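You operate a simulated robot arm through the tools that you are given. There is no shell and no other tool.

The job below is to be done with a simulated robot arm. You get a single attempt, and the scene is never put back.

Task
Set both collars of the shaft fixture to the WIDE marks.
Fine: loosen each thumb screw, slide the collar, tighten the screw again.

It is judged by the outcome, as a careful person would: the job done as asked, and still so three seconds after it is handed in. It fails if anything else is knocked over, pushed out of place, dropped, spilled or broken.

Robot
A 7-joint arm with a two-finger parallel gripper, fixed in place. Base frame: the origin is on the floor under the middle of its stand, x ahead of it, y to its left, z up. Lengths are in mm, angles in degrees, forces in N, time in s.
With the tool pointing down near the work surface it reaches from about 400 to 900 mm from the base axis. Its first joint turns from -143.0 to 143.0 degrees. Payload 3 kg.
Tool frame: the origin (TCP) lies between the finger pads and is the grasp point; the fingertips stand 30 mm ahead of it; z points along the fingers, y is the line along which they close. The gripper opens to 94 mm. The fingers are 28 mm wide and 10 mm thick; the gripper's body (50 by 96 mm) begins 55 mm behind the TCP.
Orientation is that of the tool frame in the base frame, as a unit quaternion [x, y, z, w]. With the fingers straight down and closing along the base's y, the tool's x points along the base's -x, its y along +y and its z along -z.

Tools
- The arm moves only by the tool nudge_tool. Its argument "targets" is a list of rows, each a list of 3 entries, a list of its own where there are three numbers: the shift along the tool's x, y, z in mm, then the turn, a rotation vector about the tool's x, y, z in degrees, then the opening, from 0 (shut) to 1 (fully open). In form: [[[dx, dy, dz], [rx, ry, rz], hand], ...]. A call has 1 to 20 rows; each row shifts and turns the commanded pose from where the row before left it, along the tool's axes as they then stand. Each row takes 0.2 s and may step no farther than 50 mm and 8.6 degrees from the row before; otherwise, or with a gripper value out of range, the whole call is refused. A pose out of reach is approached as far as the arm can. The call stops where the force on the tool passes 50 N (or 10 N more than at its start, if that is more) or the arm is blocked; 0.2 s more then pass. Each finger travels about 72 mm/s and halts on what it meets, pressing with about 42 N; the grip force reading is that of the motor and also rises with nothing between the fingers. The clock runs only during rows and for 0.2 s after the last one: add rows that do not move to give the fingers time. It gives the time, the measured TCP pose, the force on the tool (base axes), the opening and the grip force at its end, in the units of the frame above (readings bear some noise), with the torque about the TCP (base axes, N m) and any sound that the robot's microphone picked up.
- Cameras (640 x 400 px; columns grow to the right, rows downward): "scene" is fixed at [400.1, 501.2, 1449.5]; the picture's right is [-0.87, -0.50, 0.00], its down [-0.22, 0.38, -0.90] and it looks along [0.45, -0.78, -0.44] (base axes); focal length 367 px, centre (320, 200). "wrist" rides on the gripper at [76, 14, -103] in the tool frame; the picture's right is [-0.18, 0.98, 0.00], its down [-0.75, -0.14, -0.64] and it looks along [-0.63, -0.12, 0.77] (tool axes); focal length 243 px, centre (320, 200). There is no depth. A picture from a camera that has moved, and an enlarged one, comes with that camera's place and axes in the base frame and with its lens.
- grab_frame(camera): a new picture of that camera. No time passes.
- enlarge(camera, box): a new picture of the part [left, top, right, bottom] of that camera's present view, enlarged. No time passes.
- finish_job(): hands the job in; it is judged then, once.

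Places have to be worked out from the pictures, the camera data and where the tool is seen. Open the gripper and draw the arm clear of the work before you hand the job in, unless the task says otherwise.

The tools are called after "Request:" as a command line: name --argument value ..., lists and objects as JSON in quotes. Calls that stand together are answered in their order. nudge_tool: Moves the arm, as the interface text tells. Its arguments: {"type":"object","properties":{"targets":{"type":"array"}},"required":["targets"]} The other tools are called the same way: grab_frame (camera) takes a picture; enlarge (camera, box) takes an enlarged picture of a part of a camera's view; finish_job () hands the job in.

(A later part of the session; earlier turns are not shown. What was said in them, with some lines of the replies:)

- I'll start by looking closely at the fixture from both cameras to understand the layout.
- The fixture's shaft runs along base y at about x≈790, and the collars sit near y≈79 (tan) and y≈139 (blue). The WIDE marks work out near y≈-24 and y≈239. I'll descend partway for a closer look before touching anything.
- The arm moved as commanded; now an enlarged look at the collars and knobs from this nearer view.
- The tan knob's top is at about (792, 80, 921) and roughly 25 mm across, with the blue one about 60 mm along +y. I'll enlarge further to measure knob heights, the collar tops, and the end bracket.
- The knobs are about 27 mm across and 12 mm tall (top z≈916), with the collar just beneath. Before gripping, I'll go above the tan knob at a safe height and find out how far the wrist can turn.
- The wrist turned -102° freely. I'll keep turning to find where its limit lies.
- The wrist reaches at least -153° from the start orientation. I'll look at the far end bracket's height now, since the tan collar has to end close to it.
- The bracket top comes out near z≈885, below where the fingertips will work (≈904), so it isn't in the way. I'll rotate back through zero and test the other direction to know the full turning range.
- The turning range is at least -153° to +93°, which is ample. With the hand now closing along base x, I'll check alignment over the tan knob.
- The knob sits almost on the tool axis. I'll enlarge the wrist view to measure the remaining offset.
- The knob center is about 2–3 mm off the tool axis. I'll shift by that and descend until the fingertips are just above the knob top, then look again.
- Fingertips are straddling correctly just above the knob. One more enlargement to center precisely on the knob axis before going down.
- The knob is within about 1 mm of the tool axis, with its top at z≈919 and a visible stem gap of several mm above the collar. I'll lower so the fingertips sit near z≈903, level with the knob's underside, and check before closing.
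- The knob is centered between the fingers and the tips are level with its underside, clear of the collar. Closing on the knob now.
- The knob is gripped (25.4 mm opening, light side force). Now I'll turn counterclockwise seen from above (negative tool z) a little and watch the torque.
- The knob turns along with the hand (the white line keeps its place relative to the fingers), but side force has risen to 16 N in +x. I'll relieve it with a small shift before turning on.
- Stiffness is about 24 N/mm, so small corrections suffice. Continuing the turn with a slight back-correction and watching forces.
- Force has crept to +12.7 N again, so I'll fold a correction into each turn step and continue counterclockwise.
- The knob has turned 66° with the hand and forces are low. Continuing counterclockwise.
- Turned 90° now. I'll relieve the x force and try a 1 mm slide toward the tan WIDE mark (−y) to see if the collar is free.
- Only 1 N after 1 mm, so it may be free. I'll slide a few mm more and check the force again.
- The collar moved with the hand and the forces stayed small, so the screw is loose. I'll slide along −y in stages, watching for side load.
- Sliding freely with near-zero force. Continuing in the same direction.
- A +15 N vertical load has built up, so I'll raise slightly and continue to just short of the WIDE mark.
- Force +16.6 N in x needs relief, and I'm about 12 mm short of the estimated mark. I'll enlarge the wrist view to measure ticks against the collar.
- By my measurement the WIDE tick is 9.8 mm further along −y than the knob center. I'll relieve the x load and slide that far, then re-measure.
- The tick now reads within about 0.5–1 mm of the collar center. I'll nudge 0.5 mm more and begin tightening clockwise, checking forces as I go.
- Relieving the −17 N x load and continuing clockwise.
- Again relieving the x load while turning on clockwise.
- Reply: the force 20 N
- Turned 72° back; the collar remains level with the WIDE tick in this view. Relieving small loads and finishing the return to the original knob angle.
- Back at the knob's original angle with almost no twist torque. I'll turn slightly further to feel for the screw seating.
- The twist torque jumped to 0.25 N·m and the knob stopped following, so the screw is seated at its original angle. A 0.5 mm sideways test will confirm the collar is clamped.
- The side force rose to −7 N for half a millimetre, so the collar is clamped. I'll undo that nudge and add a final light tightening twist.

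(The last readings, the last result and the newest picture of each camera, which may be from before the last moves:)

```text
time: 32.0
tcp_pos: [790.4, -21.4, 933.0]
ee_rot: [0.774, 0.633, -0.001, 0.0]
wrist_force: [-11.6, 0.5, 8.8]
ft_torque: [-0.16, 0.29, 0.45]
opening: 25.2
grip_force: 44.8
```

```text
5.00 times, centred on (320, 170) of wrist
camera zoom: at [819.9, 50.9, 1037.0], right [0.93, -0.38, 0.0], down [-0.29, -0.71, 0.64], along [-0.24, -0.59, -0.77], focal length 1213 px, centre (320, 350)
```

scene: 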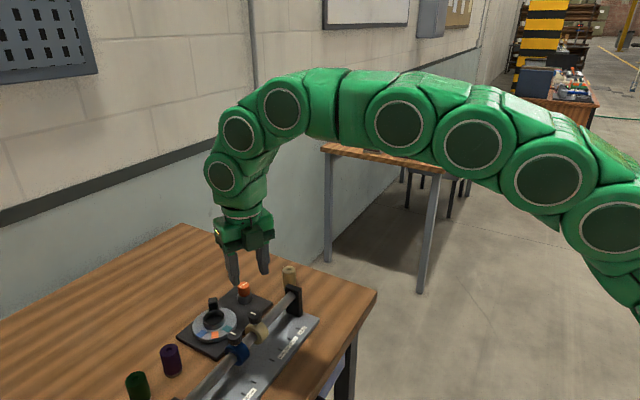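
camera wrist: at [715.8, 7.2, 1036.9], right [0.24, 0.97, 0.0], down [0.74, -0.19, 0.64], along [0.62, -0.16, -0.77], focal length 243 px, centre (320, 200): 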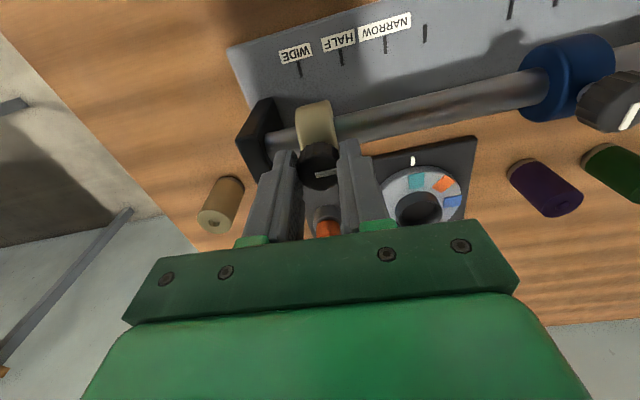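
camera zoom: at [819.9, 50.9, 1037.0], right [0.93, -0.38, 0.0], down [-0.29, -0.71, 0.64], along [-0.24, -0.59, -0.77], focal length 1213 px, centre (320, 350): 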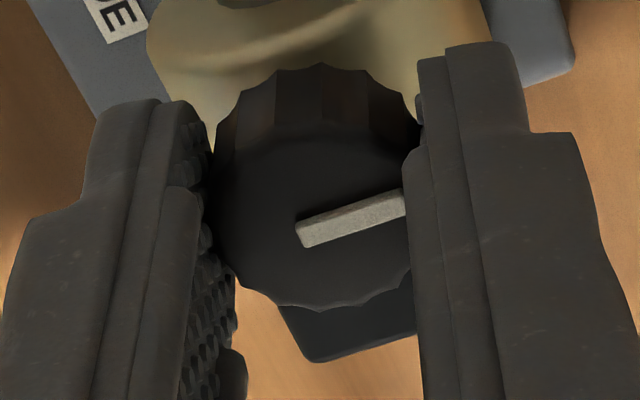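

Torque is 0.45 N·m with the knob holding firm, so it's tight. I'll open the fingers and rise straight up.

Request:
nudge_tool --targets '[[[0, 0, 0], [0, 0, 0], 0.35], [[0, 0, 0], [0, 0, 0], 0.5], [[0, 0, 0], [0, 0, 0], 0.5], [[0, 0, -10], [0, 0, 0], 0.5], [[0, 0, -20], [0, 0, 0], 0.5], [[0, 0, -40], [0, 0, 0], 0.5], [[0, 0, -35], [0, 0, 0], 0.5], [[0, 0, 0], [0, 0, 0], 0.5]]'

Request:
grab_frame --camera "wrist"

Request:
enlarge --camera "scene" --box '[240, 260, 336, 350]'

```text
time: 33.8
tcp_pos: [789.3, -20.0, 1038.1]
ee_rot: [0.774, 0.633, 0.0, -0.001]
wrist_force: [-0.1, -0.4, 0.1]
ft_torque: [-0.01, 0.01, 0.04]
opening: 47.3
grip_force: 0.1
```

```text
taken
camera wrist: at [819.9, 51.4, 1141.3], right [0.93, -0.38, 0.0], down [-0.29, -0.71, 0.64], along [-0.24, -0.59, -0.77], focal length 243 px, centre (320, 200)
```

wrist: 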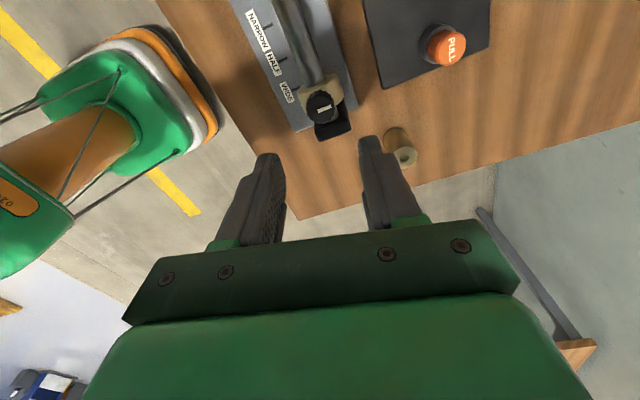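

```text
4.44 times, centred on (288, 305) of scene
camera zoom: at [400.1, 501.2, 1449.5], right [-0.87, -0.5, 0.0], down [-0.22, 0.38, -0.9], along [0.45, -0.78, -0.44], focal length 1633 px, centre (462, -267)
```

zoom: 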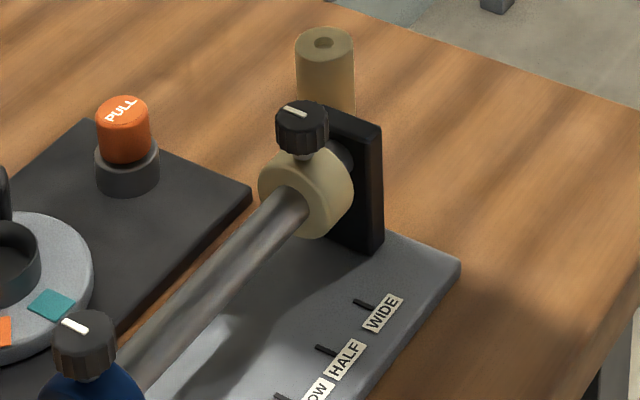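

The tan collar is released and upright, its white line back where it began. I'll turn the hand so the wrist camera looks squarely along +x at the tan collar, to verify alignment with its WIDE tick precisely.

Request:
nudge_tool --targets '[[[0, 0, 0], [0, 0, -8], 0.5], [[0, 0, 0], [0, 0, -8], 0.5], [[0, 0, 0], [0, 0, -8], 0.5], [[0, 0, 0], [0, 0, -8], 0.5], [[0, 0, 0], [0, 0, -8], 0.5], [[0, 0, 0], [0, 0, -8], 0.5], [[0, 0, 0], [0, 0, -8], 0.5], [[0, 0, 0], [0, 0, -8], 0.7], [[0, 0, 0], [0, 0, -8], 0.9], [[0, 0, 0], [0, 0, -8], 0.9], [[0, 0, 0], [0, 0, -8], 0.9], [[0, 0, 0], [0, 0, -8], 0.9], [[0, 0, 0], [0, 0, -8], 0.9], [[0, 0, 0], [0, 0, -8], 0.9], [[34, 6.4, 0], [0, 0, 0], 0.9], [[34, 6.4, 0], [0, 0, 0], 0.9], [[0, 0, 0], [0, 0, 0], 0.9]]'

Request:
grab_frame --camera "wrist"

Request:
enlarge --camera "wrist" --box '[270, 80, 370, 180]'

```text
time: 37.4
tcp_pos: [721.1, -20.6, 1038.5]
ee_rot: [-0.091, 0.996, 0.0, 0.0]
wrist_force: [0.1, 0.1, 0.0]
ft_torque: [0.02, 0.03, 0.01]
opening: 84.5
grip_force: 0.0
```

```text
taken
camera wrist: at [643.9, -19.9, 1141.8], right [0.0, 1.0, 0.0], down [0.77, 0.0, 0.64], along [0.64, 0.0, -0.77], focal length 243 px, centre (320, 200)
```

wrist: 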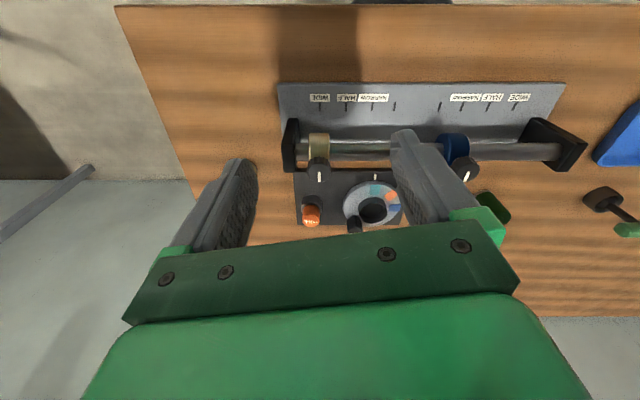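

```text
4.00 times, centred on (320, 130) of wrist
camera zoom: at [643.9, -19.9, 1141.8], right [0.0, 1.0, 0.0], down [0.77, 0.0, 0.64], along [0.64, 0.0, -0.77], focal length 970 px, centre (320, 480)
```

zoom: 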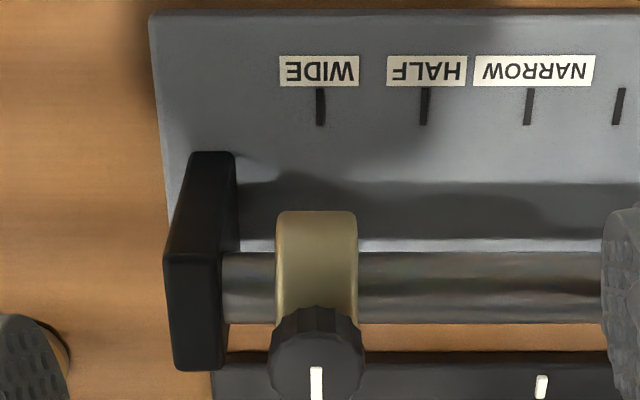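

This square-on view shows the collar center about 1 mm from the WIDE tick. I'll enlarge more to measure that properly.

Request:
enlarge --camera "wrist" --box '[295, 90, 345, 140]'

Request:
enlarge --camera "wrist" --box '[295, 130, 345, 180]'

```text
8.00 times, centred on (320, 115) of wrist
camera zoom: at [643.9, -19.9, 1141.8], right [0.0, 1.0, 0.0], down [0.77, 0.0, 0.64], along [0.64, 0.0, -0.77], focal length 1941 px, centre (320, 880)
```

zoom: 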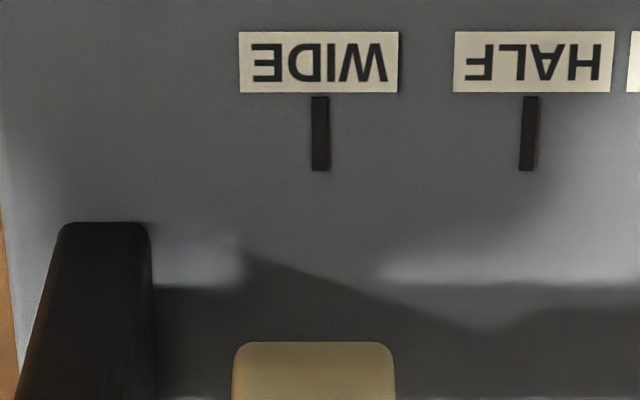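

```text
8.00 times, centred on (320, 155) of wrist
camera zoom: at [643.9, -19.9, 1141.8], right [0.0, 1.0, 0.0], down [0.77, 0.0, 0.64], along [0.64, 0.0, -0.77], focal length 1941 px, centre (320, 560)
```

zoom: 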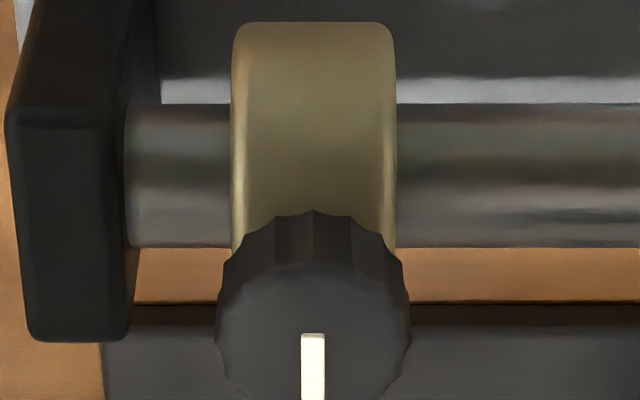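

The tan collar center is within about 0.9 mm of its WIDE tick (the tick itself is about 3 mm wide), which is good. Now moving over to view the blue collar and its WIDE mark squarely.

Request:
nudge_tool --targets '[[[-7.64, 41.3, 0], [0, 0, 0], 0.9], [[-7.64, 41.3, 0], [0, 0, 0], 0.9], [[-7.64, 41.3, 0], [0, 0, 0], 0.9], [[-7.64, 41.3, 0], [0, 0, 0], 0.9], [[-7.64, 41.3, 0], [0, 0, 0], 0.9], [[0, 0, 0], [0, 0, 0], 0.9]]'

Request:
grab_frame --camera "wrist"

Request:
enlarge --camera "wrist" --box '[260, 80, 380, 180]'

```text
time: 38.8
tcp_pos: [720.1, 191.5, 1041.4]
ee_rot: [-0.092, 0.996, 0.001, 0.0]
wrist_force: [0.1, -0.5, -0.2]
ft_torque: [0.01, -0.03, -0.01]
opening: 84.6
grip_force: 0.1
```

```text
taken
camera wrist: at [642.6, 191.1, 1144.3], right [0.0, 1.0, 0.0], down [0.77, 0.0, 0.64], along [0.64, 0.0, -0.77], focal length 243 px, centre (320, 200)
```

wrist: 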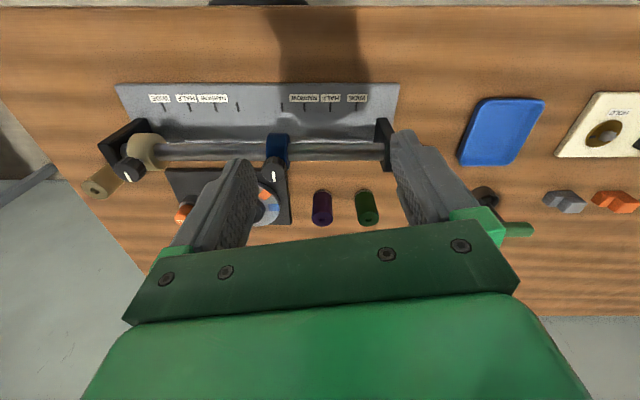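

```text
4.00 times, centred on (320, 130) of wrist
camera zoom: at [642.6, 191.1, 1144.3], right [0.0, 1.0, 0.0], down [0.77, 0.0, 0.64], along [0.64, 0.0, -0.77], focal length 970 px, centre (320, 480)
```

zoom: 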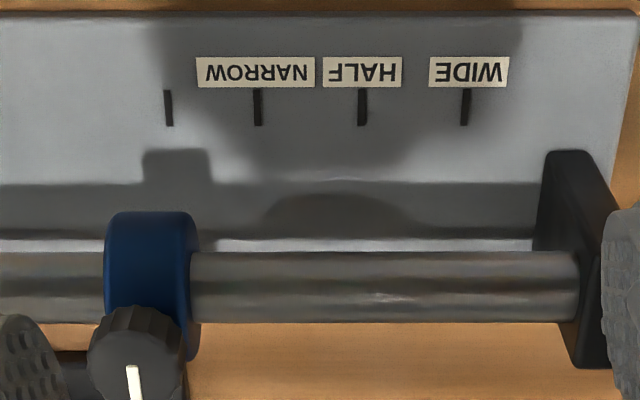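

The blue WIDE tick measures y≈241 and the blue knob sits at about y≈140. I'll turn the hand to 45° (leaving turning room both ways), move above the blue knob and descend to just above it.

Request:
nudge_tool --targets '[[[0, 0, 0], [0, 0, 7.93], 0.5], [[0, 0, 0], [0, 0, 7.93], 0.5], [[0, 0, 0], [0, 0, 7.93], 0.5], [[0, 0, 0], [0, 0, 7.93], 0.5], [[0, 0, 0], [0, 0, 7.93], 0.5], [[0, 0, 0], [0, 0, 7.93], 0.5], [[0, 0, 0], [0, 0, 7.93], 0.5], [[-28.7, 4.5, 0], [0, 0, 0], 0.5], [[-28.7, 4.5, 0], [0, 0, 0], 0.5], [[-28.7, 4.5, 0], [0, 0, 0], 0.5], [[0, 0, 30], [0, 0, 0], 0.5], [[0, 0, 30], [0, 0, 0], 0.5], [[0, 0, 15], [0, 0, 0], 0.5], [[0, 0, 0], [0, 0, 0], 0.5]]'

Request:
enlarge --camera "wrist" --box '[280, 110, 360, 170]'

Request:
grab_frame --camera "wrist"

```text
time: 41.8
tcp_pos: [790.0, 135.6, 964.4]
ee_rot: [0.382, 0.924, -0.001, 0.0]
wrist_force: [-0.1, 0.3, 0.1]
ft_torque: [-0.03, 0.02, 0.0]
opening: 46.9
grip_force: 0.2
```

```text
6.67 times, centred on (320, 140) of wrist
camera zoom: at [747.8, 199.6, 1066.9], right [0.83, 0.56, 0.0], down [0.43, -0.63, 0.64], along [0.36, -0.53, -0.77], focal length 1618 px, centre (320, 600)
```

zoom: 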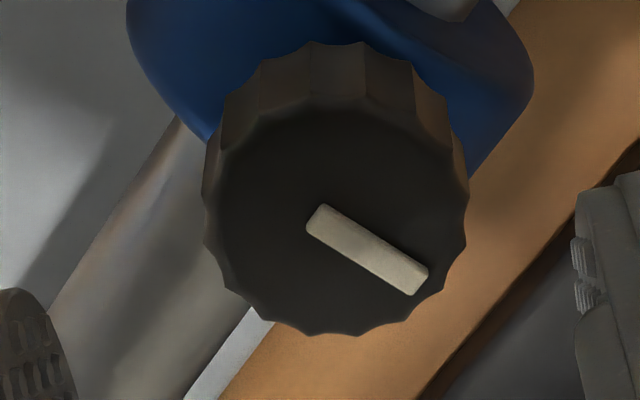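

```text
taken
camera wrist: at [747.8, 199.6, 1066.9], right [0.83, 0.56, 0.0], down [0.43, -0.63, 0.64], along [0.36, -0.53, -0.77], focal length 243 px, centre (320, 200)
```

wrist: 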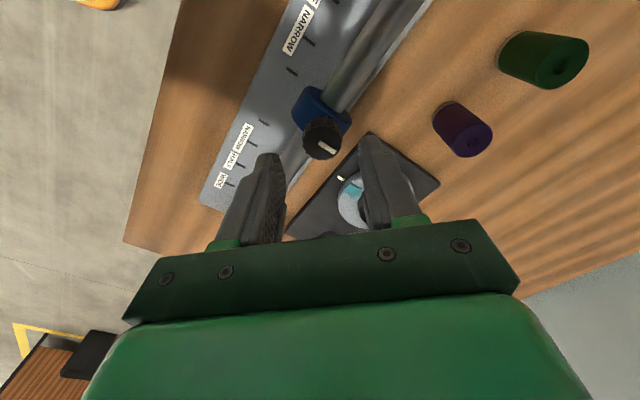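

The blue knob is offset about +3.1 mm (tool x) and +2.2 mm (tool y). I'll correct and descend the first part, then verify.

Request:
nudge_tool --targets '[[[3.1, 2.2, 0], [0, 0, 0], 0.5], [[0, 0, 10], [0, 0, 0], 0.5], [[0, 0, 0], [0, 0, 0], 0.5]]'

Request:
enlarge --camera "wrist" --box '[280, 120, 360, 180]'

```text
time: 42.6
tcp_pos: [789.6, 140.4, 951.8]
ee_rot: [0.383, 0.924, 0.0, 0.0]
wrist_force: [0.5, -0.6, 0.2]
ft_torque: [-0.02, -0.03, -0.02]
opening: 47.1
grip_force: 0.0
```

```text
6.67 times, centred on (320, 150) of wrist
camera zoom: at [746.3, 204.4, 1057.4], right [0.83, 0.56, 0.0], down [0.43, -0.63, 0.64], along [0.36, -0.53, -0.77], focal length 1618 px, centre (320, 533)
```

zoom: 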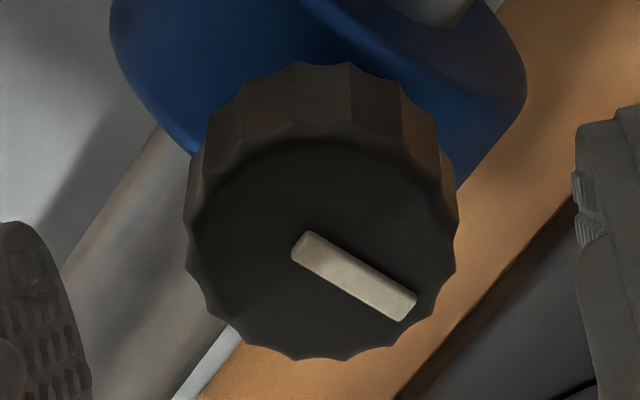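

Centering looks good laterally; the height reading is noisy, so I'll take a fresh reading without moving.

Request:
nudge_tool --targets '[[[0, 0, 0], [0, 0, 0], 0.5]]'

Request:
nudge_tool --targets '[[[0, 0, 0], [0, 0, 0], 0.5]]'

```text
time: 43.0
tcp_pos: [789.3, 140.9, 954.4]
ee_rot: [0.383, 0.924, -0.001, 0.0]
wrist_force: [-0.2, 0.1, -0.8]
ft_torque: [0.02, 0.0, 0.03]
opening: 47.0
grip_force: 0.1
```

```text
time: 43.4
tcp_pos: [789.9, 141.6, 953.6]
ee_rot: [0.383, 0.924, 0.001, 0.0]
wrist_force: [0.5, -0.1, 0.1]
ft_torque: [-0.01, -0.01, 0.02]
opening: 47.1
grip_force: 0.0
```

Height is ≈954 and y≈141, implying a −1.2 mm tool-x correction (shaft line at x≈790.4, as with the tan one). Applying it and descending to gripping height.

Request:
nudge_tool --targets '[[[-1.2, 0, 0], [0, 0, 0], 0.5], [[0, 0, 10], [0, 0, 0], 0.5], [[0, 0, 10], [0, 0, 0], 0.5], [[0, 0, 0], [0, 0, 0], 0.5]]'

Request:
enlarge --camera "wrist" --box '[260, 130, 380, 210]'

Request:
enlarge --camera "scene" --box '[200, 310, 280, 370]'

```text
time: 44.4
tcp_pos: [790.5, 140.9, 933.4]
ee_rot: [0.383, 0.924, 0.001, 0.001]
wrist_force: [-0.6, 0.7, -1.1]
ft_torque: [-0.01, 0.04, -0.01]
opening: 46.8
grip_force: 0.0
```

```text
5.00 times, centred on (320, 170) of wrist
camera zoom: at [747.9, 204.0, 1037.1], right [0.83, 0.56, 0.0], down [0.43, -0.63, 0.64], along [0.36, -0.53, -0.77], focal length 1213 px, centre (320, 350)
```

zoom: 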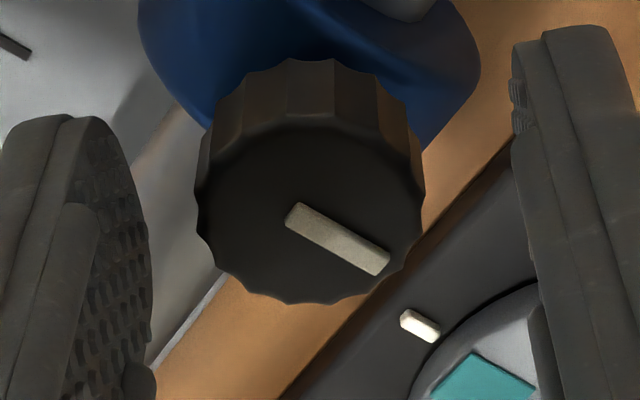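

```text
6.67 times, centred on (240, 340) of scene
camera zoom: at [400.1, 501.2, 1449.5], right [-0.87, -0.5, 0.0], down [-0.22, 0.38, -0.9], along [0.45, -0.78, -0.44], focal length 2449 px, centre (853, -733)
```

zoom: 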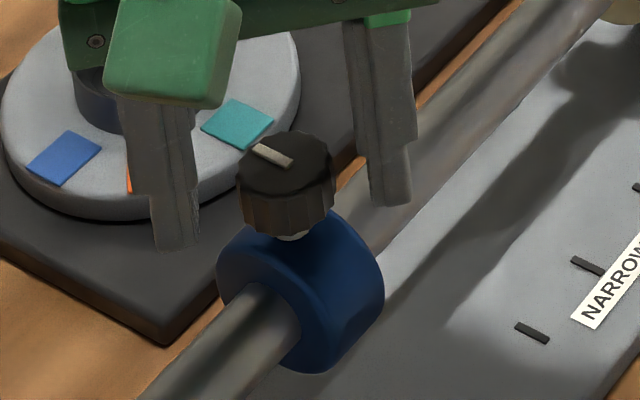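

The knob is about 1 mm off center in the closing direction; I'll shift 0.8 mm and close.

Request:
nudge_tool --targets '[[[0, -0.8, 0], [0, 0, 0], 0.5], [[0, 0, 0], [0, 0, 0], 0.2], [[0, 0, 0], [0, 0, 0], 0], [[0, 0, 0], [0, 0, 0], 0], [[0, 0, 0], [0, 0, 0], 0]]'

Request:
enlarge --camera "wrist" --box '[260, 130, 380, 210]'

Request:
enlarge --camera "scene" --box '[200, 310, 280, 370]'

```text
time: 45.6
tcp_pos: [789.9, 138.9, 933.6]
ee_rot: [0.383, 0.924, 0.0, 0.0]
wrist_force: [-1.4, -2.0, 1.6]
ft_torque: [-0.05, 0.1, 0.01]
opening: 25.4
grip_force: 44.9
```

```text
5.00 times, centred on (320, 170) of wrist
camera zoom: at [747.3, 203.3, 1036.7], right [0.83, 0.56, 0.0], down [0.43, -0.63, 0.64], along [0.36, -0.53, -0.77], focal length 1213 px, centre (320, 350)
```

zoom: 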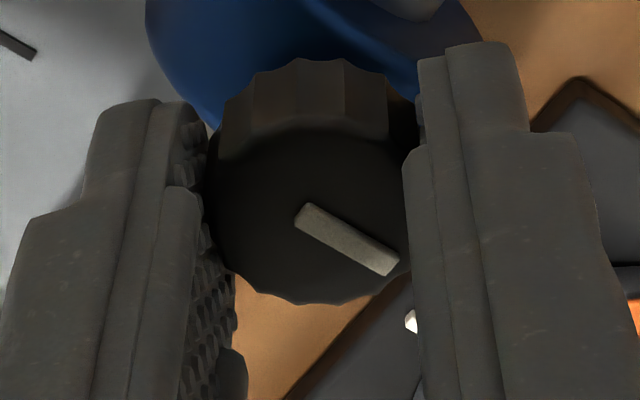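

```text
6.67 times, centred on (240, 340) of scene
camera zoom: at [400.1, 501.2, 1449.5], right [-0.87, -0.5, 0.0], down [-0.22, 0.38, -0.9], along [0.45, -0.78, -0.44], focal length 2449 px, centre (853, -733)
```

zoom: 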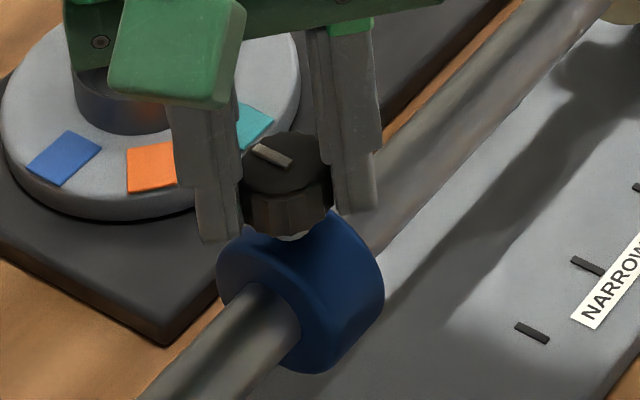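

Gripped cleanly with only ~2 N side load. Loosening counterclockwise now.

Request:
nudge_tool --targets '[[[0, 0, 0], [0, 0, -8], 0], [[0, 0, 0], [0, 0, -8], 0], [[0, 0, 0], [0, 0, -8], 0]]'

```text
time: 46.4
tcp_pos: [790.2, 139.5, 933.2]
ee_rot: [0.182, 0.983, 0.0, -0.002]
wrist_force: [-8.8, -2.3, -1.3]
ft_torque: [-0.29, -0.12, 0.03]
opening: 25.3
grip_force: 45.3
```

Loads are small; continuing with a slight x correction.

Request:
nudge_tool --targets '[[[0.28, -0.11, 0], [0, 0, -8], 0], [[0, 0, 0], [0, 0, -8], 0], [[0, 0, 0], [0, 0, -8], 0]]'

```text
time: 47.2
tcp_pos: [791.6, 138.8, 933.4]
ee_rot: [-0.027, 1.0, -0.001, 0.001]
wrist_force: [-1.2, 0.6, -0.8]
ft_torque: [0.14, 0.05, 0.03]
opening: 25.3
grip_force: 45.3
```

Forces are near zero; continuing the loosening turn.

Request:
nudge_tool --targets '[[[0, 0, 0], [0, 0, -8], 0], [[0, 0, 0], [0, 0, -8], 0], [[0, 0, 0], [0, 0, -8], 0]]'

```text
time: 48.0
tcp_pos: [790.8, 140.1, 933.1]
ee_rot: [-0.235, 0.972, -0.001, 0.001]
wrist_force: [8.6, 5.6, -6.8]
ft_torque: [0.34, -0.51, -0.02]
opening: 25.4
grip_force: 44.6
```

Small loads building; correcting and completing the 90° loosening turn.

Request:
nudge_tool --targets '[[[-0.4, 0.02, 0.3], [0, 0, -8], 0], [[0, 0, 0], [0, 0, -8], 0], [[0, 0, 0], [0, 0, -2], 0], [[0, 0, 0], [0, 0, 0], 0]]'

Request:
enlarge --camera "wrist" --box '[260, 130, 380, 210]'

```text
time: 49.0
tcp_pos: [789.7, 140.1, 934.0]
ee_rot: [-0.382, 0.924, 0.0, 0.0]
wrist_force: [-3.1, 10.2, 6.0]
ft_torque: [0.22, 0.23, 0.01]
opening: 25.3
grip_force: 44.9
```

```text
5.00 times, centred on (320, 170) of wrist
camera zoom: at [727.2, 96.2, 1036.7], right [-0.57, 0.82, 0.0], down [0.63, 0.43, 0.64], along [0.53, 0.36, -0.77], focal length 1213 px, centre (320, 350)
```

zoom: 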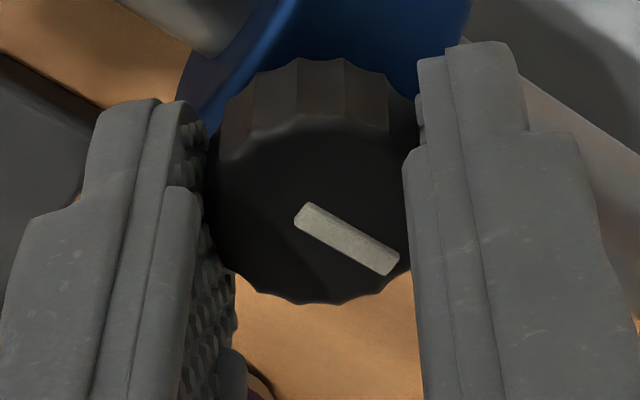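

The knob followed for 90°. The +10 N in y may mean it's still gripping the shaft, so I'll test with a 1 mm slide toward +y.

Request:
nudge_tool --targets '[[[-0.707, 0.707, 0], [0, 0, 0], 0], [[0, 0, 0], [0, 0, 0], 0]]'

```text
time: 49.6
tcp_pos: [791.1, 140.5, 933.0]
ee_rot: [-0.382, 0.924, 0.0, 0.001]
wrist_force: [-5.9, 4.4, 11.2]
ft_torque: [-0.09, 0.47, 0.0]
opening: 25.3
grip_force: 44.6
```

Inconclusive; I'll slide 2 mm more, relieve the vertical load, and look at whether the force grows.

Request:
nudge_tool --targets '[[[-0.64, 0.78, -0.4], [0, 0, 0], 0], [[-0.63, 0.78, 0], [0, 0, 0], 0], [[0, 0, 0], [0, 0, 0], 0]]'

Request:
enlarge --camera "scene" --box '[200, 310, 280, 370]'

```text
time: 50.4
tcp_pos: [790.4, 142.3, 933.6]
ee_rot: [-0.383, 0.924, 0.001, 0.0]
wrist_force: [4.2, -0.6, 11.3]
ft_torque: [-0.87, 0.59, 0.01]
opening: 25.4
grip_force: 44.9
```

```text
6.67 times, centred on (240, 340) of scene
camera zoom: at [400.1, 501.2, 1449.5], right [-0.87, -0.5, 0.0], down [-0.22, 0.38, -0.9], along [0.45, -0.78, -0.44], focal length 2449 px, centre (853, -733)
```

zoom: 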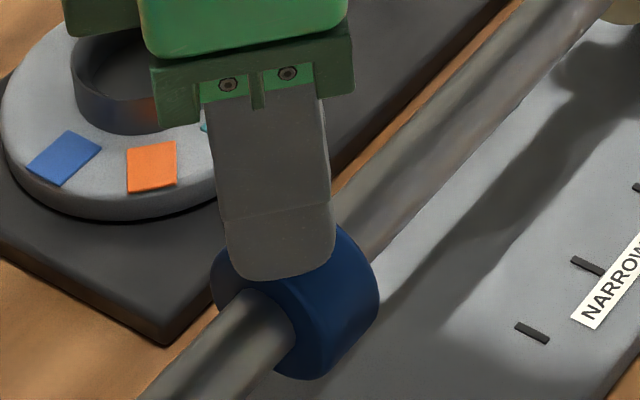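

The collar has moved and y force is near zero, so it's free. Sliding toward the blue WIDE mark in stages.

Request:
nudge_tool --targets '[[[-4.243, 4.243, -0.4], [0, 0, 0], 0], [[-4.243, 4.243, 0], [0, 0, 0], 0], [[-4.243, 4.243, 0], [0, 0, 0], 0], [[-4.243, 4.243, 0], [0, 0, 0], 0]]'

```text
time: 51.4
tcp_pos: [790.0, 165.3, 933.2]
ee_rot: [-0.382, 0.924, 0.0, -0.001]
wrist_force: [14.1, -1.3, -2.2]
ft_torque: [-0.17, -0.3, -0.02]
opening: 25.4
grip_force: 45.3
```

Sliding freely; x load is at 14 N, so I'll correct and trim the slide direction.

Request:
nudge_tool --targets '[[[-4.65, 3.85, 0], [0, 0, 0], 0], [[-4.29, 4.2, 0], [0, 0, 0], 0], [[-4.29, 4.2, 0], [0, 0, 0], 0], [[-4.29, 4.2, 0], [0, 0, 0], 0]]'

```text
time: 52.4
tcp_pos: [790.8, 189.9, 932.2]
ee_rot: [-0.382, 0.924, 0.0, -0.002]
wrist_force: [-19.9, -1.0, 2.4]
ft_torque: [-0.9, 1.21, -0.03]
opening: 25.2
grip_force: 44.8
```

Overcorrected in x (−20 N); backing that out and continuing.

Request:
nudge_tool --targets '[[[0.5, 0.5, 0], [0, 0, 0], 0], [[-4.243, 4.243, 0], [0, 0, 0], 0], [[-4.243, 4.243, 0], [0, 0, 0], 0], [[-4.243, 4.243, 0], [0, 0, 0], 0]]'

```text
time: 53.4
tcp_pos: [790.9, 208.8, 933.6]
ee_rot: [-0.382, 0.924, 0.0, -0.001]
wrist_force: [-19.1, -1.1, 0.8]
ft_torque: [-0.37, 0.74, 0.02]
opening: 25.2
grip_force: 45.2
```

Still −19 N in x; correcting further while sliding on.

Request:
nudge_tool --targets '[[[0.55, 0.55, 0], [0, 0, 0], 0], [[-4.243, 4.243, 0], [0, 0, 0], 0], [[-4.243, 4.243, 0], [0, 0, 0], 0], [[-4.243, 4.243, 0], [0, 0, 0], 0], [[0, 0, 0], [0, 0, 0], 0]]'

Request:
grab_frame --camera "wrist"

```text
time: 54.6
tcp_pos: [789.6, 227.6, 934.0]
ee_rot: [-0.381, 0.924, 0.0, 0.001]
wrist_force: [6.2, -0.4, -10.9]
ft_torque: [-0.11, -0.14, -0.02]
opening: 25.0
grip_force: 45.0
```

```text
taken
camera wrist: at [727.0, 182.8, 1036.8], right [-0.56, 0.83, 0.0], down [0.63, 0.43, 0.64], along [0.53, 0.36, -0.77], focal length 243 px, centre (320, 200)
```

wrist: 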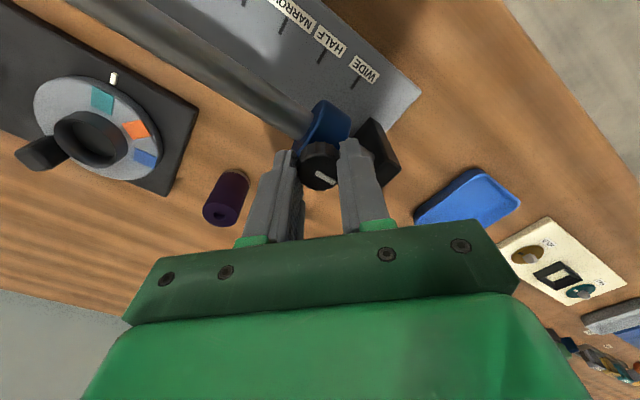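

At y≈227.6, with about 13 mm to go. I'll enlarge to measure the WIDE tick relative to the held knob.

Request:
enlarge --camera "wrist" --box '[300, 40, 420, 140]'

Request:
enlarge --camera "scene" --box '[120, 300, 280, 400]'

```text
4.00 times, centred on (360, 90) of wrist
camera zoom: at [727.0, 182.8, 1036.8], right [-0.56, 0.83, 0.0], down [0.63, 0.43, 0.64], along [0.53, 0.36, -0.77], focal length 970 px, centre (160, 640)
```

zoom: 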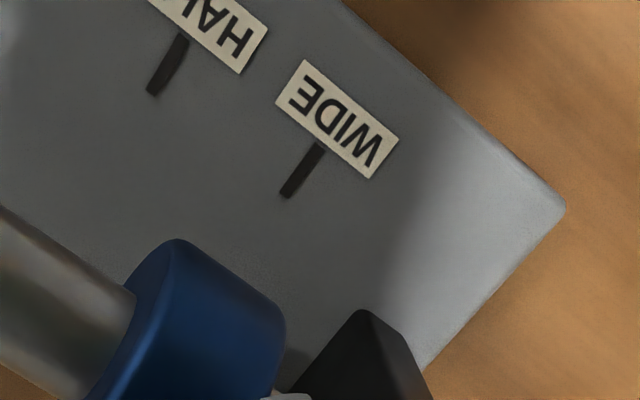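

```text
4.00 times, centred on (200, 350) of scene
camera zoom: at [400.1, 501.2, 1449.5], right [-0.87, -0.5, 0.0], down [-0.22, 0.38, -0.9], along [0.45, -0.78, -0.44], focal length 1470 px, centre (800, -400)
```

zoom: 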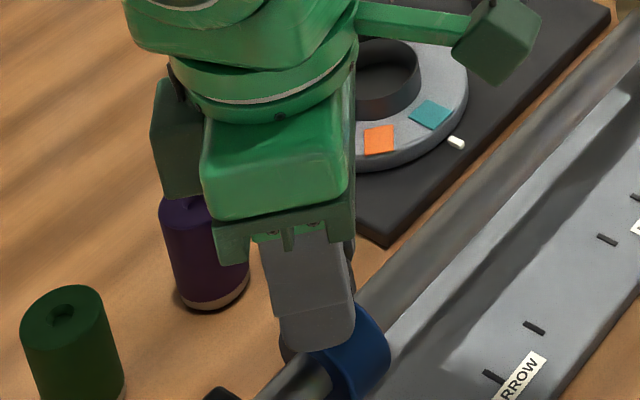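

The WIDE tick is about 13.5–14 mm further in +y. Sliding 13.5 mm with small force corrections.

Request:
nudge_tool --targets '[[[-4.91, 4.63, 0.4], [0, 0, 0], 0], [[-4.77, 4.77, 0], [0, 0, 0], 0], [[0, 0, 0], [0, 0, 0], 0], [[0, 0, 0], [0, 0, 0], 0]]'

```text
time: 55.6
tcp_pos: [789.8, 240.9, 933.4]
ee_rot: [-0.383, 0.924, 0.001, 0.001]
wrist_force: [17.1, 1.1, -9.7]
ft_torque: [0.38, -0.85, 0.02]
opening: 25.2
grip_force: 45.2
```

Now relieving the x and z load, then turning clockwise 34° so the wrist camera looks squarely at the collar and tick for a precise check while it should still be loose.

Request:
nudge_tool --targets '[[[-0.42, -0.42, 0.4], [0, 0, 0], 0], [[0, 0, 0], [0, 0, 8.6], 0], [[0, 0, 0], [0, 0, 8.6], 0], [[0, 0, 0], [0, 0, 8.6], 0], [[0, 0, 0], [0, 0, 8.6], 0], [[0, 0, 0], [0, 0, 0], 0]]'

Request:
enlarge --camera "wrist" --box '[270, 50, 370, 150]'

Request:
enlarge --camera "wrist" --box '[270, 100, 370, 200]'

```text
time: 57.0
tcp_pos: [791.1, 239.2, 934.1]
ee_rot: [-0.092, 0.996, 0.0, 0.001]
wrist_force: [-1.7, -1.0, 22.2]
ft_torque: [-0.23, 0.52, -0.04]
opening: 25.4
grip_force: 45.2
```

```text
4.00 times, centred on (320, 100) of wrist
camera zoom: at [713.6, 239.5, 1036.7], right [0.0, 1.0, 0.0], down [0.77, 0.0, 0.64], along [0.64, 0.0, -0.77], focal length 970 px, centre (320, 600)
```

zoom: 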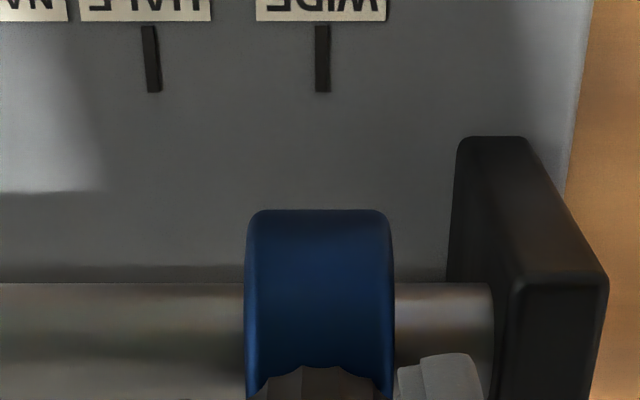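

```text
4.00 times, centred on (320, 150) of wrist
camera zoom: at [713.6, 239.5, 1036.7], right [0.0, 1.0, 0.0], down [0.77, 0.0, 0.64], along [0.64, 0.0, -0.77], focal length 970 px, centre (320, 400)
```

zoom: 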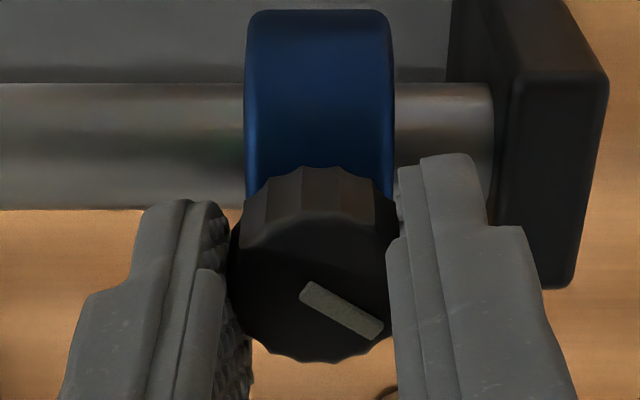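

Square-on, the collar center is only about 0.5 mm short of the tick. I'll nudge +0.4 mm, relieve the vertical load, and continue tightening.

Request:
nudge_tool --targets '[[[-0.07, 0.4, -0.8], [0, 0, 0], 0], [[0, 0, 0], [0, 0, 8], 0], [[0, 0, 0], [0, 0, 8], 0]]'

```text
time: 57.8
tcp_pos: [791.2, 240.7, 933.4]
ee_rot: [0.047, 0.999, 0.001, 0.001]
wrist_force: [3.2, 0.2, 6.8]
ft_torque: [-0.05, -0.72, -0.02]
opening: 25.3
grip_force: 45.1
```

Loads are low; continuing clockwise.

Request:
nudge_tool --targets '[[[0, 0, -0.2], [0, 0, 8], 0], [[0, 0, 0], [0, 0, 8], 0], [[0, 0, 0], [0, 0, 8], 0]]'

```text
time: 58.6
tcp_pos: [790.8, 240.0, 933.3]
ee_rot: [0.254, 0.967, 0.0, 0.0]
wrist_force: [12.3, -4.0, -5.2]
ft_torque: [0.32, 0.39, 0.0]
opening: 25.5
grip_force: 45.2
```

Correcting the small x load and finishing the turn to the original knob angle.

Request:
nudge_tool --targets '[[[-0.45, 0.1, 0.2], [0, 0, 8], 0], [[0, 0, 0], [0, 0, 8], 0], [[0, 0, 0], [0, 0, 0], 0]]'

```text
time: 59.4
tcp_pos: [791.0, 240.2, 933.1]
ee_rot: [0.387, 0.922, -0.001, 0.0]
wrist_force: [-0.6, -5.4, -10.3]
ft_torque: [-0.48, -0.21, 0.33]
opening: 25.1
grip_force: 44.9
```

The twist torque has risen to 0.33 N·m, meaning the screw is seating. One more light tightening twist.

Request:
nudge_tool --targets '[[[0, 0, 0.3], [0, 0, 4], 0], [[0, 0, 0], [0, 0, 3], 0], [[0, 0, 0], [0, 0, 0], 0]]'

Request:
enlarge --camera "wrist" --box '[260, 130, 380, 210]'

```text
time: 60.2
tcp_pos: [791.8, 239.9, 933.1]
ee_rot: [0.442, 0.897, 0.0, 0.0]
wrist_force: [-8.9, -11.2, -0.9]
ft_torque: [-0.18, 0.38, 0.29]
opening: 25.7
grip_force: 44.9
```

```text
5.00 times, centred on (320, 170) of wrist
camera zoom: at [756.4, 308.7, 1037.2], right [0.89, 0.45, 0.0], down [0.35, -0.68, 0.64], along [0.29, -0.57, -0.77], focal length 1213 px, centre (320, 350)
```

zoom: 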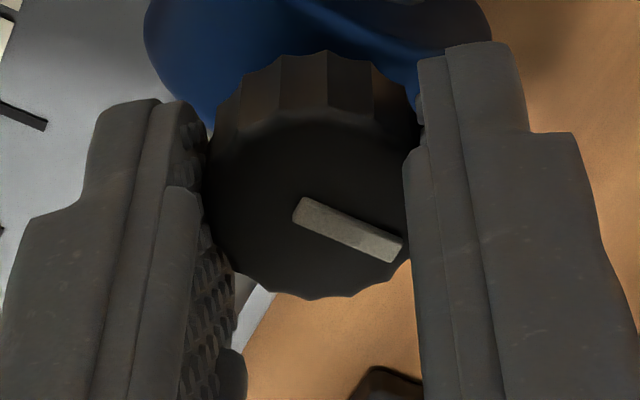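

The knob holds at its stop while the fingers slip slightly, and the collar resists side load (−11 N), so it's tight. Releasing and rising.

Request:
nudge_tool --targets '[[[0, 0, 0], [0, 0, 0], 0.35], [[0, 0, 0], [0, 0, 0], 0.5], [[0, 0, 0], [0, 0, 0], 0.5], [[0, 0, -10], [0, 0, 0], 0.5], [[0, 0, -20], [0, 0, 0], 0.5], [[0, 0, -40], [0, 0, 0], 0.5], [[0, 0, -35], [0, 0, 0], 0.5], [[0, 0, 0], [0, 0, 0], 0.5]]'

Request:
enlarge --camera "scene" --box '[120, 250, 360, 400]'

```text
time: 62.0
tcp_pos: [792.2, 241.4, 1039.9]
ee_rot: [0.442, 0.897, 0.0, 0.001]
wrist_force: [0.1, 0.0, -0.7]
ft_torque: [0.02, 0.02, 0.01]
opening: 47.0
grip_force: 0.1
```

```text
2.67 times, centred on (240, 325) of scene
camera zoom: at [400.1, 501.2, 1449.5], right [-0.87, -0.5, 0.0], down [-0.22, 0.38, -0.9], along [0.45, -0.78, -0.44], focal length 980 px, centre (533, -133)
```

zoom: 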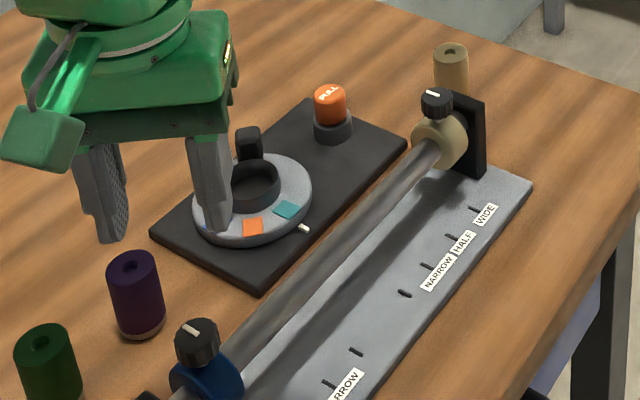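

Both collars are released. I'll turn to the square-on view again and back off to verify the blue collar's final alignment.

Request:
nudge_tool --targets '[[[0, 0, 0], [0, 0, -7.87], 0.5], [[0, 0, 0], [0, 0, -7.87], 0.5], [[0, 0, 0], [0, 0, -7.87], 0.5], [[0, 0, 0], [0, 0, -7.87], 0.5], [[0, 0, 0], [0, 0, -7.87], 0.7], [[0, 0, 0], [0, 0, -7.87], 0.9], [[0, 0, 0], [0, 0, -7.87], 0.9], [[0, 0, 0], [0, 0, -7.87], 0.9], [[34.4, 6.4, 0], [0, 0, 0], 0.9], [[34.4, 6.4, 0], [0, 0, 0], 0.9], [[0, 0, 0], [0, 0, 0], 0.9]]'

Request:
grab_frame --camera "wrist"

Request:
enlarge --camera "wrist" --box '[285, 90, 355, 160]'

```text
time: 64.4
tcp_pos: [720.9, 240.4, 1038.6]
ee_rot: [-0.092, 0.996, 0.001, 0.001]
wrist_force: [-0.4, -0.7, -0.2]
ft_torque: [-0.05, 0.0, 0.01]
opening: 84.7
grip_force: 0.1
```

```text
taken
camera wrist: at [645.3, 239.4, 1141.8], right [0.0, 1.0, 0.0], down [0.77, 0.0, 0.64], along [0.64, 0.0, -0.77], focal length 243 px, centre (320, 200)
```

wrist: 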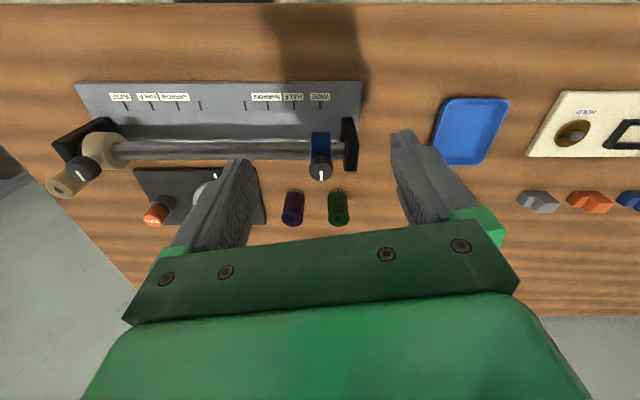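

```text
5.71 times, centred on (320, 125) of wrist
camera zoom: at [645.3, 239.4, 1141.8], right [0.0, 1.0, 0.0], down [0.77, 0.0, 0.64], along [0.64, 0.0, -0.77], focal length 1386 px, centre (320, 629)
```

zoom: 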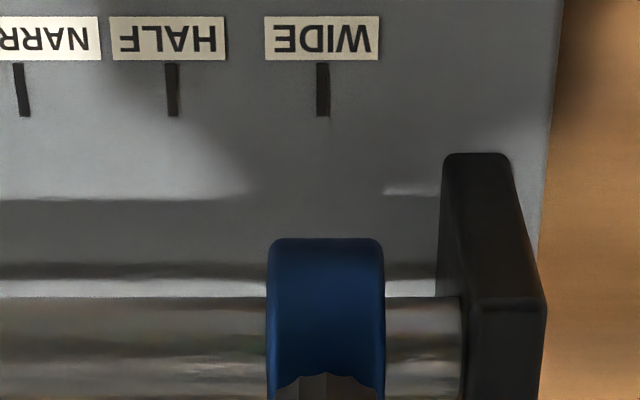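

The blue collar center is within about 0.6 mm of its WIDE tick. I'll withdraw the arm up and back, well clear of the bench, and take a final look.

Request:
nudge_tool --targets '[[[0, 0, -40], [0, 0, 0], 1], [[0, 0, -40], [0, 0, 0], 1], [[0, 0, -40], [0, 0, 0], 1], [[0, 0, -40], [0, 0, 0], 1], [[40, -18, -10], [0, 0, 0], 1], [[40, -18, -10], [0, 0, 0], 1], [[40, -18, -10], [0, 0, 0], 1], [[40, -18, -10], [0, 0, 0], 1], [[40, -18, -10], [0, 0, 5], 1], [[0, 0, 0], [0, 0, 5], 1], [[0, 0, 0], [0, 0, 0], 1]]'

Request:
grab_frame --camera "scene"

Request:
enlarge --camera "scene" --box '[120, 250, 360, 400]'

Request:
enlarge --camera "wrist" --box '[240, 120, 440, 245]'

```text
time: 66.8
tcp_pos: [539.6, 114.0, 1249.5]
ee_rot: [-0.004, 1.0, 0.0, 0.0]
wrist_force: [0.5, -0.6, 0.2]
ft_torque: [0.0, 0.0, -0.01]
opening: 93.8
grip_force: 0.1
```

```text
taken
```

scene: 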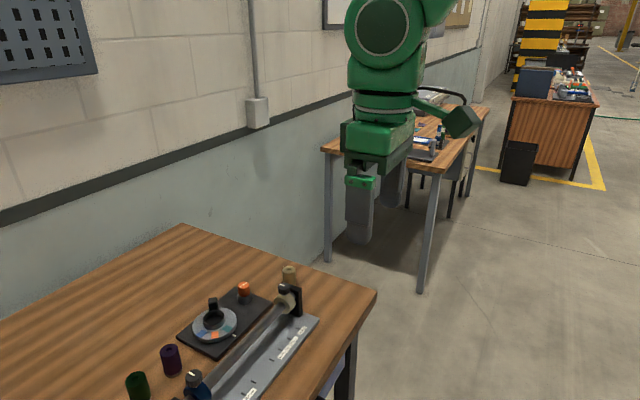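

```text
2.67 times, centred on (240, 325) of scene
camera zoom: at [400.1, 501.2, 1449.5], right [-0.87, -0.5, 0.0], down [-0.22, 0.38, -0.9], along [0.45, -0.78, -0.44], focal length 980 px, centre (533, -133)
```

zoom: 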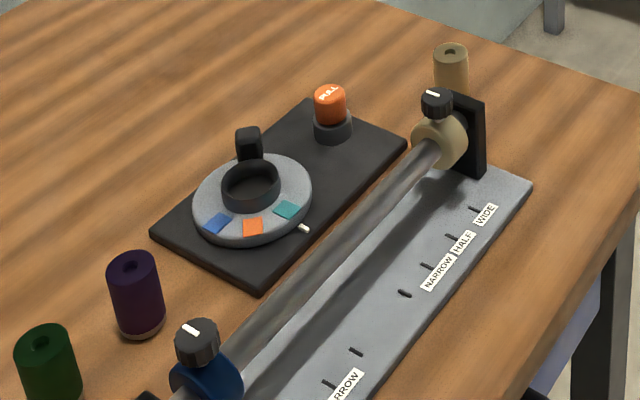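

```text
3.20 times, centred on (340, 182) of wrist
camera zoom: at [464.4, 127.5, 1352.2], right [0.18, 0.98, 0.0], down [0.75, -0.14, 0.64], along [0.63, -0.11, -0.77], focal length 776 px, centre (256, 256)
```

zoom: 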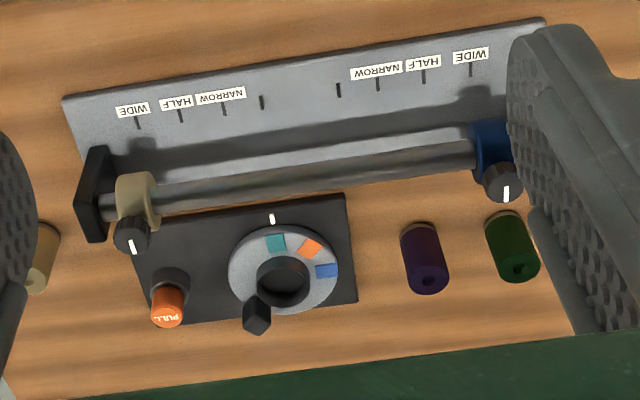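

Both collars are at their WIDE marks and both screw index lines are back at the original tightened angle. The dial, pegs and the rest of the bench look unchanged, and the open gripper is clear of the work, so I'm handing the job in.

Request:
finish_job

```text
The job is handed in.
```

Both collars are on their WIDE marks with the thumb screws tightened again. In square-on pictures the tan collar sits about 0.9 mm from its mark and the blue one about 0.6 mm. Both are slightly on the outward side, and the marks themselves are about 3 mm wide.

- **Screws:** I loosened each screw a quarter turn, slid the collar, then turned the screw clockwise until it stopped at its original angle. Each collar resisted a sideways push after tightening.
- **Rest of the bench:** In the final pictures the dial, the pegs and the orange PULL knob look unchanged. The gripper is open and the arm is back near its starting position.

I handed the job in; no verdict came back with that.
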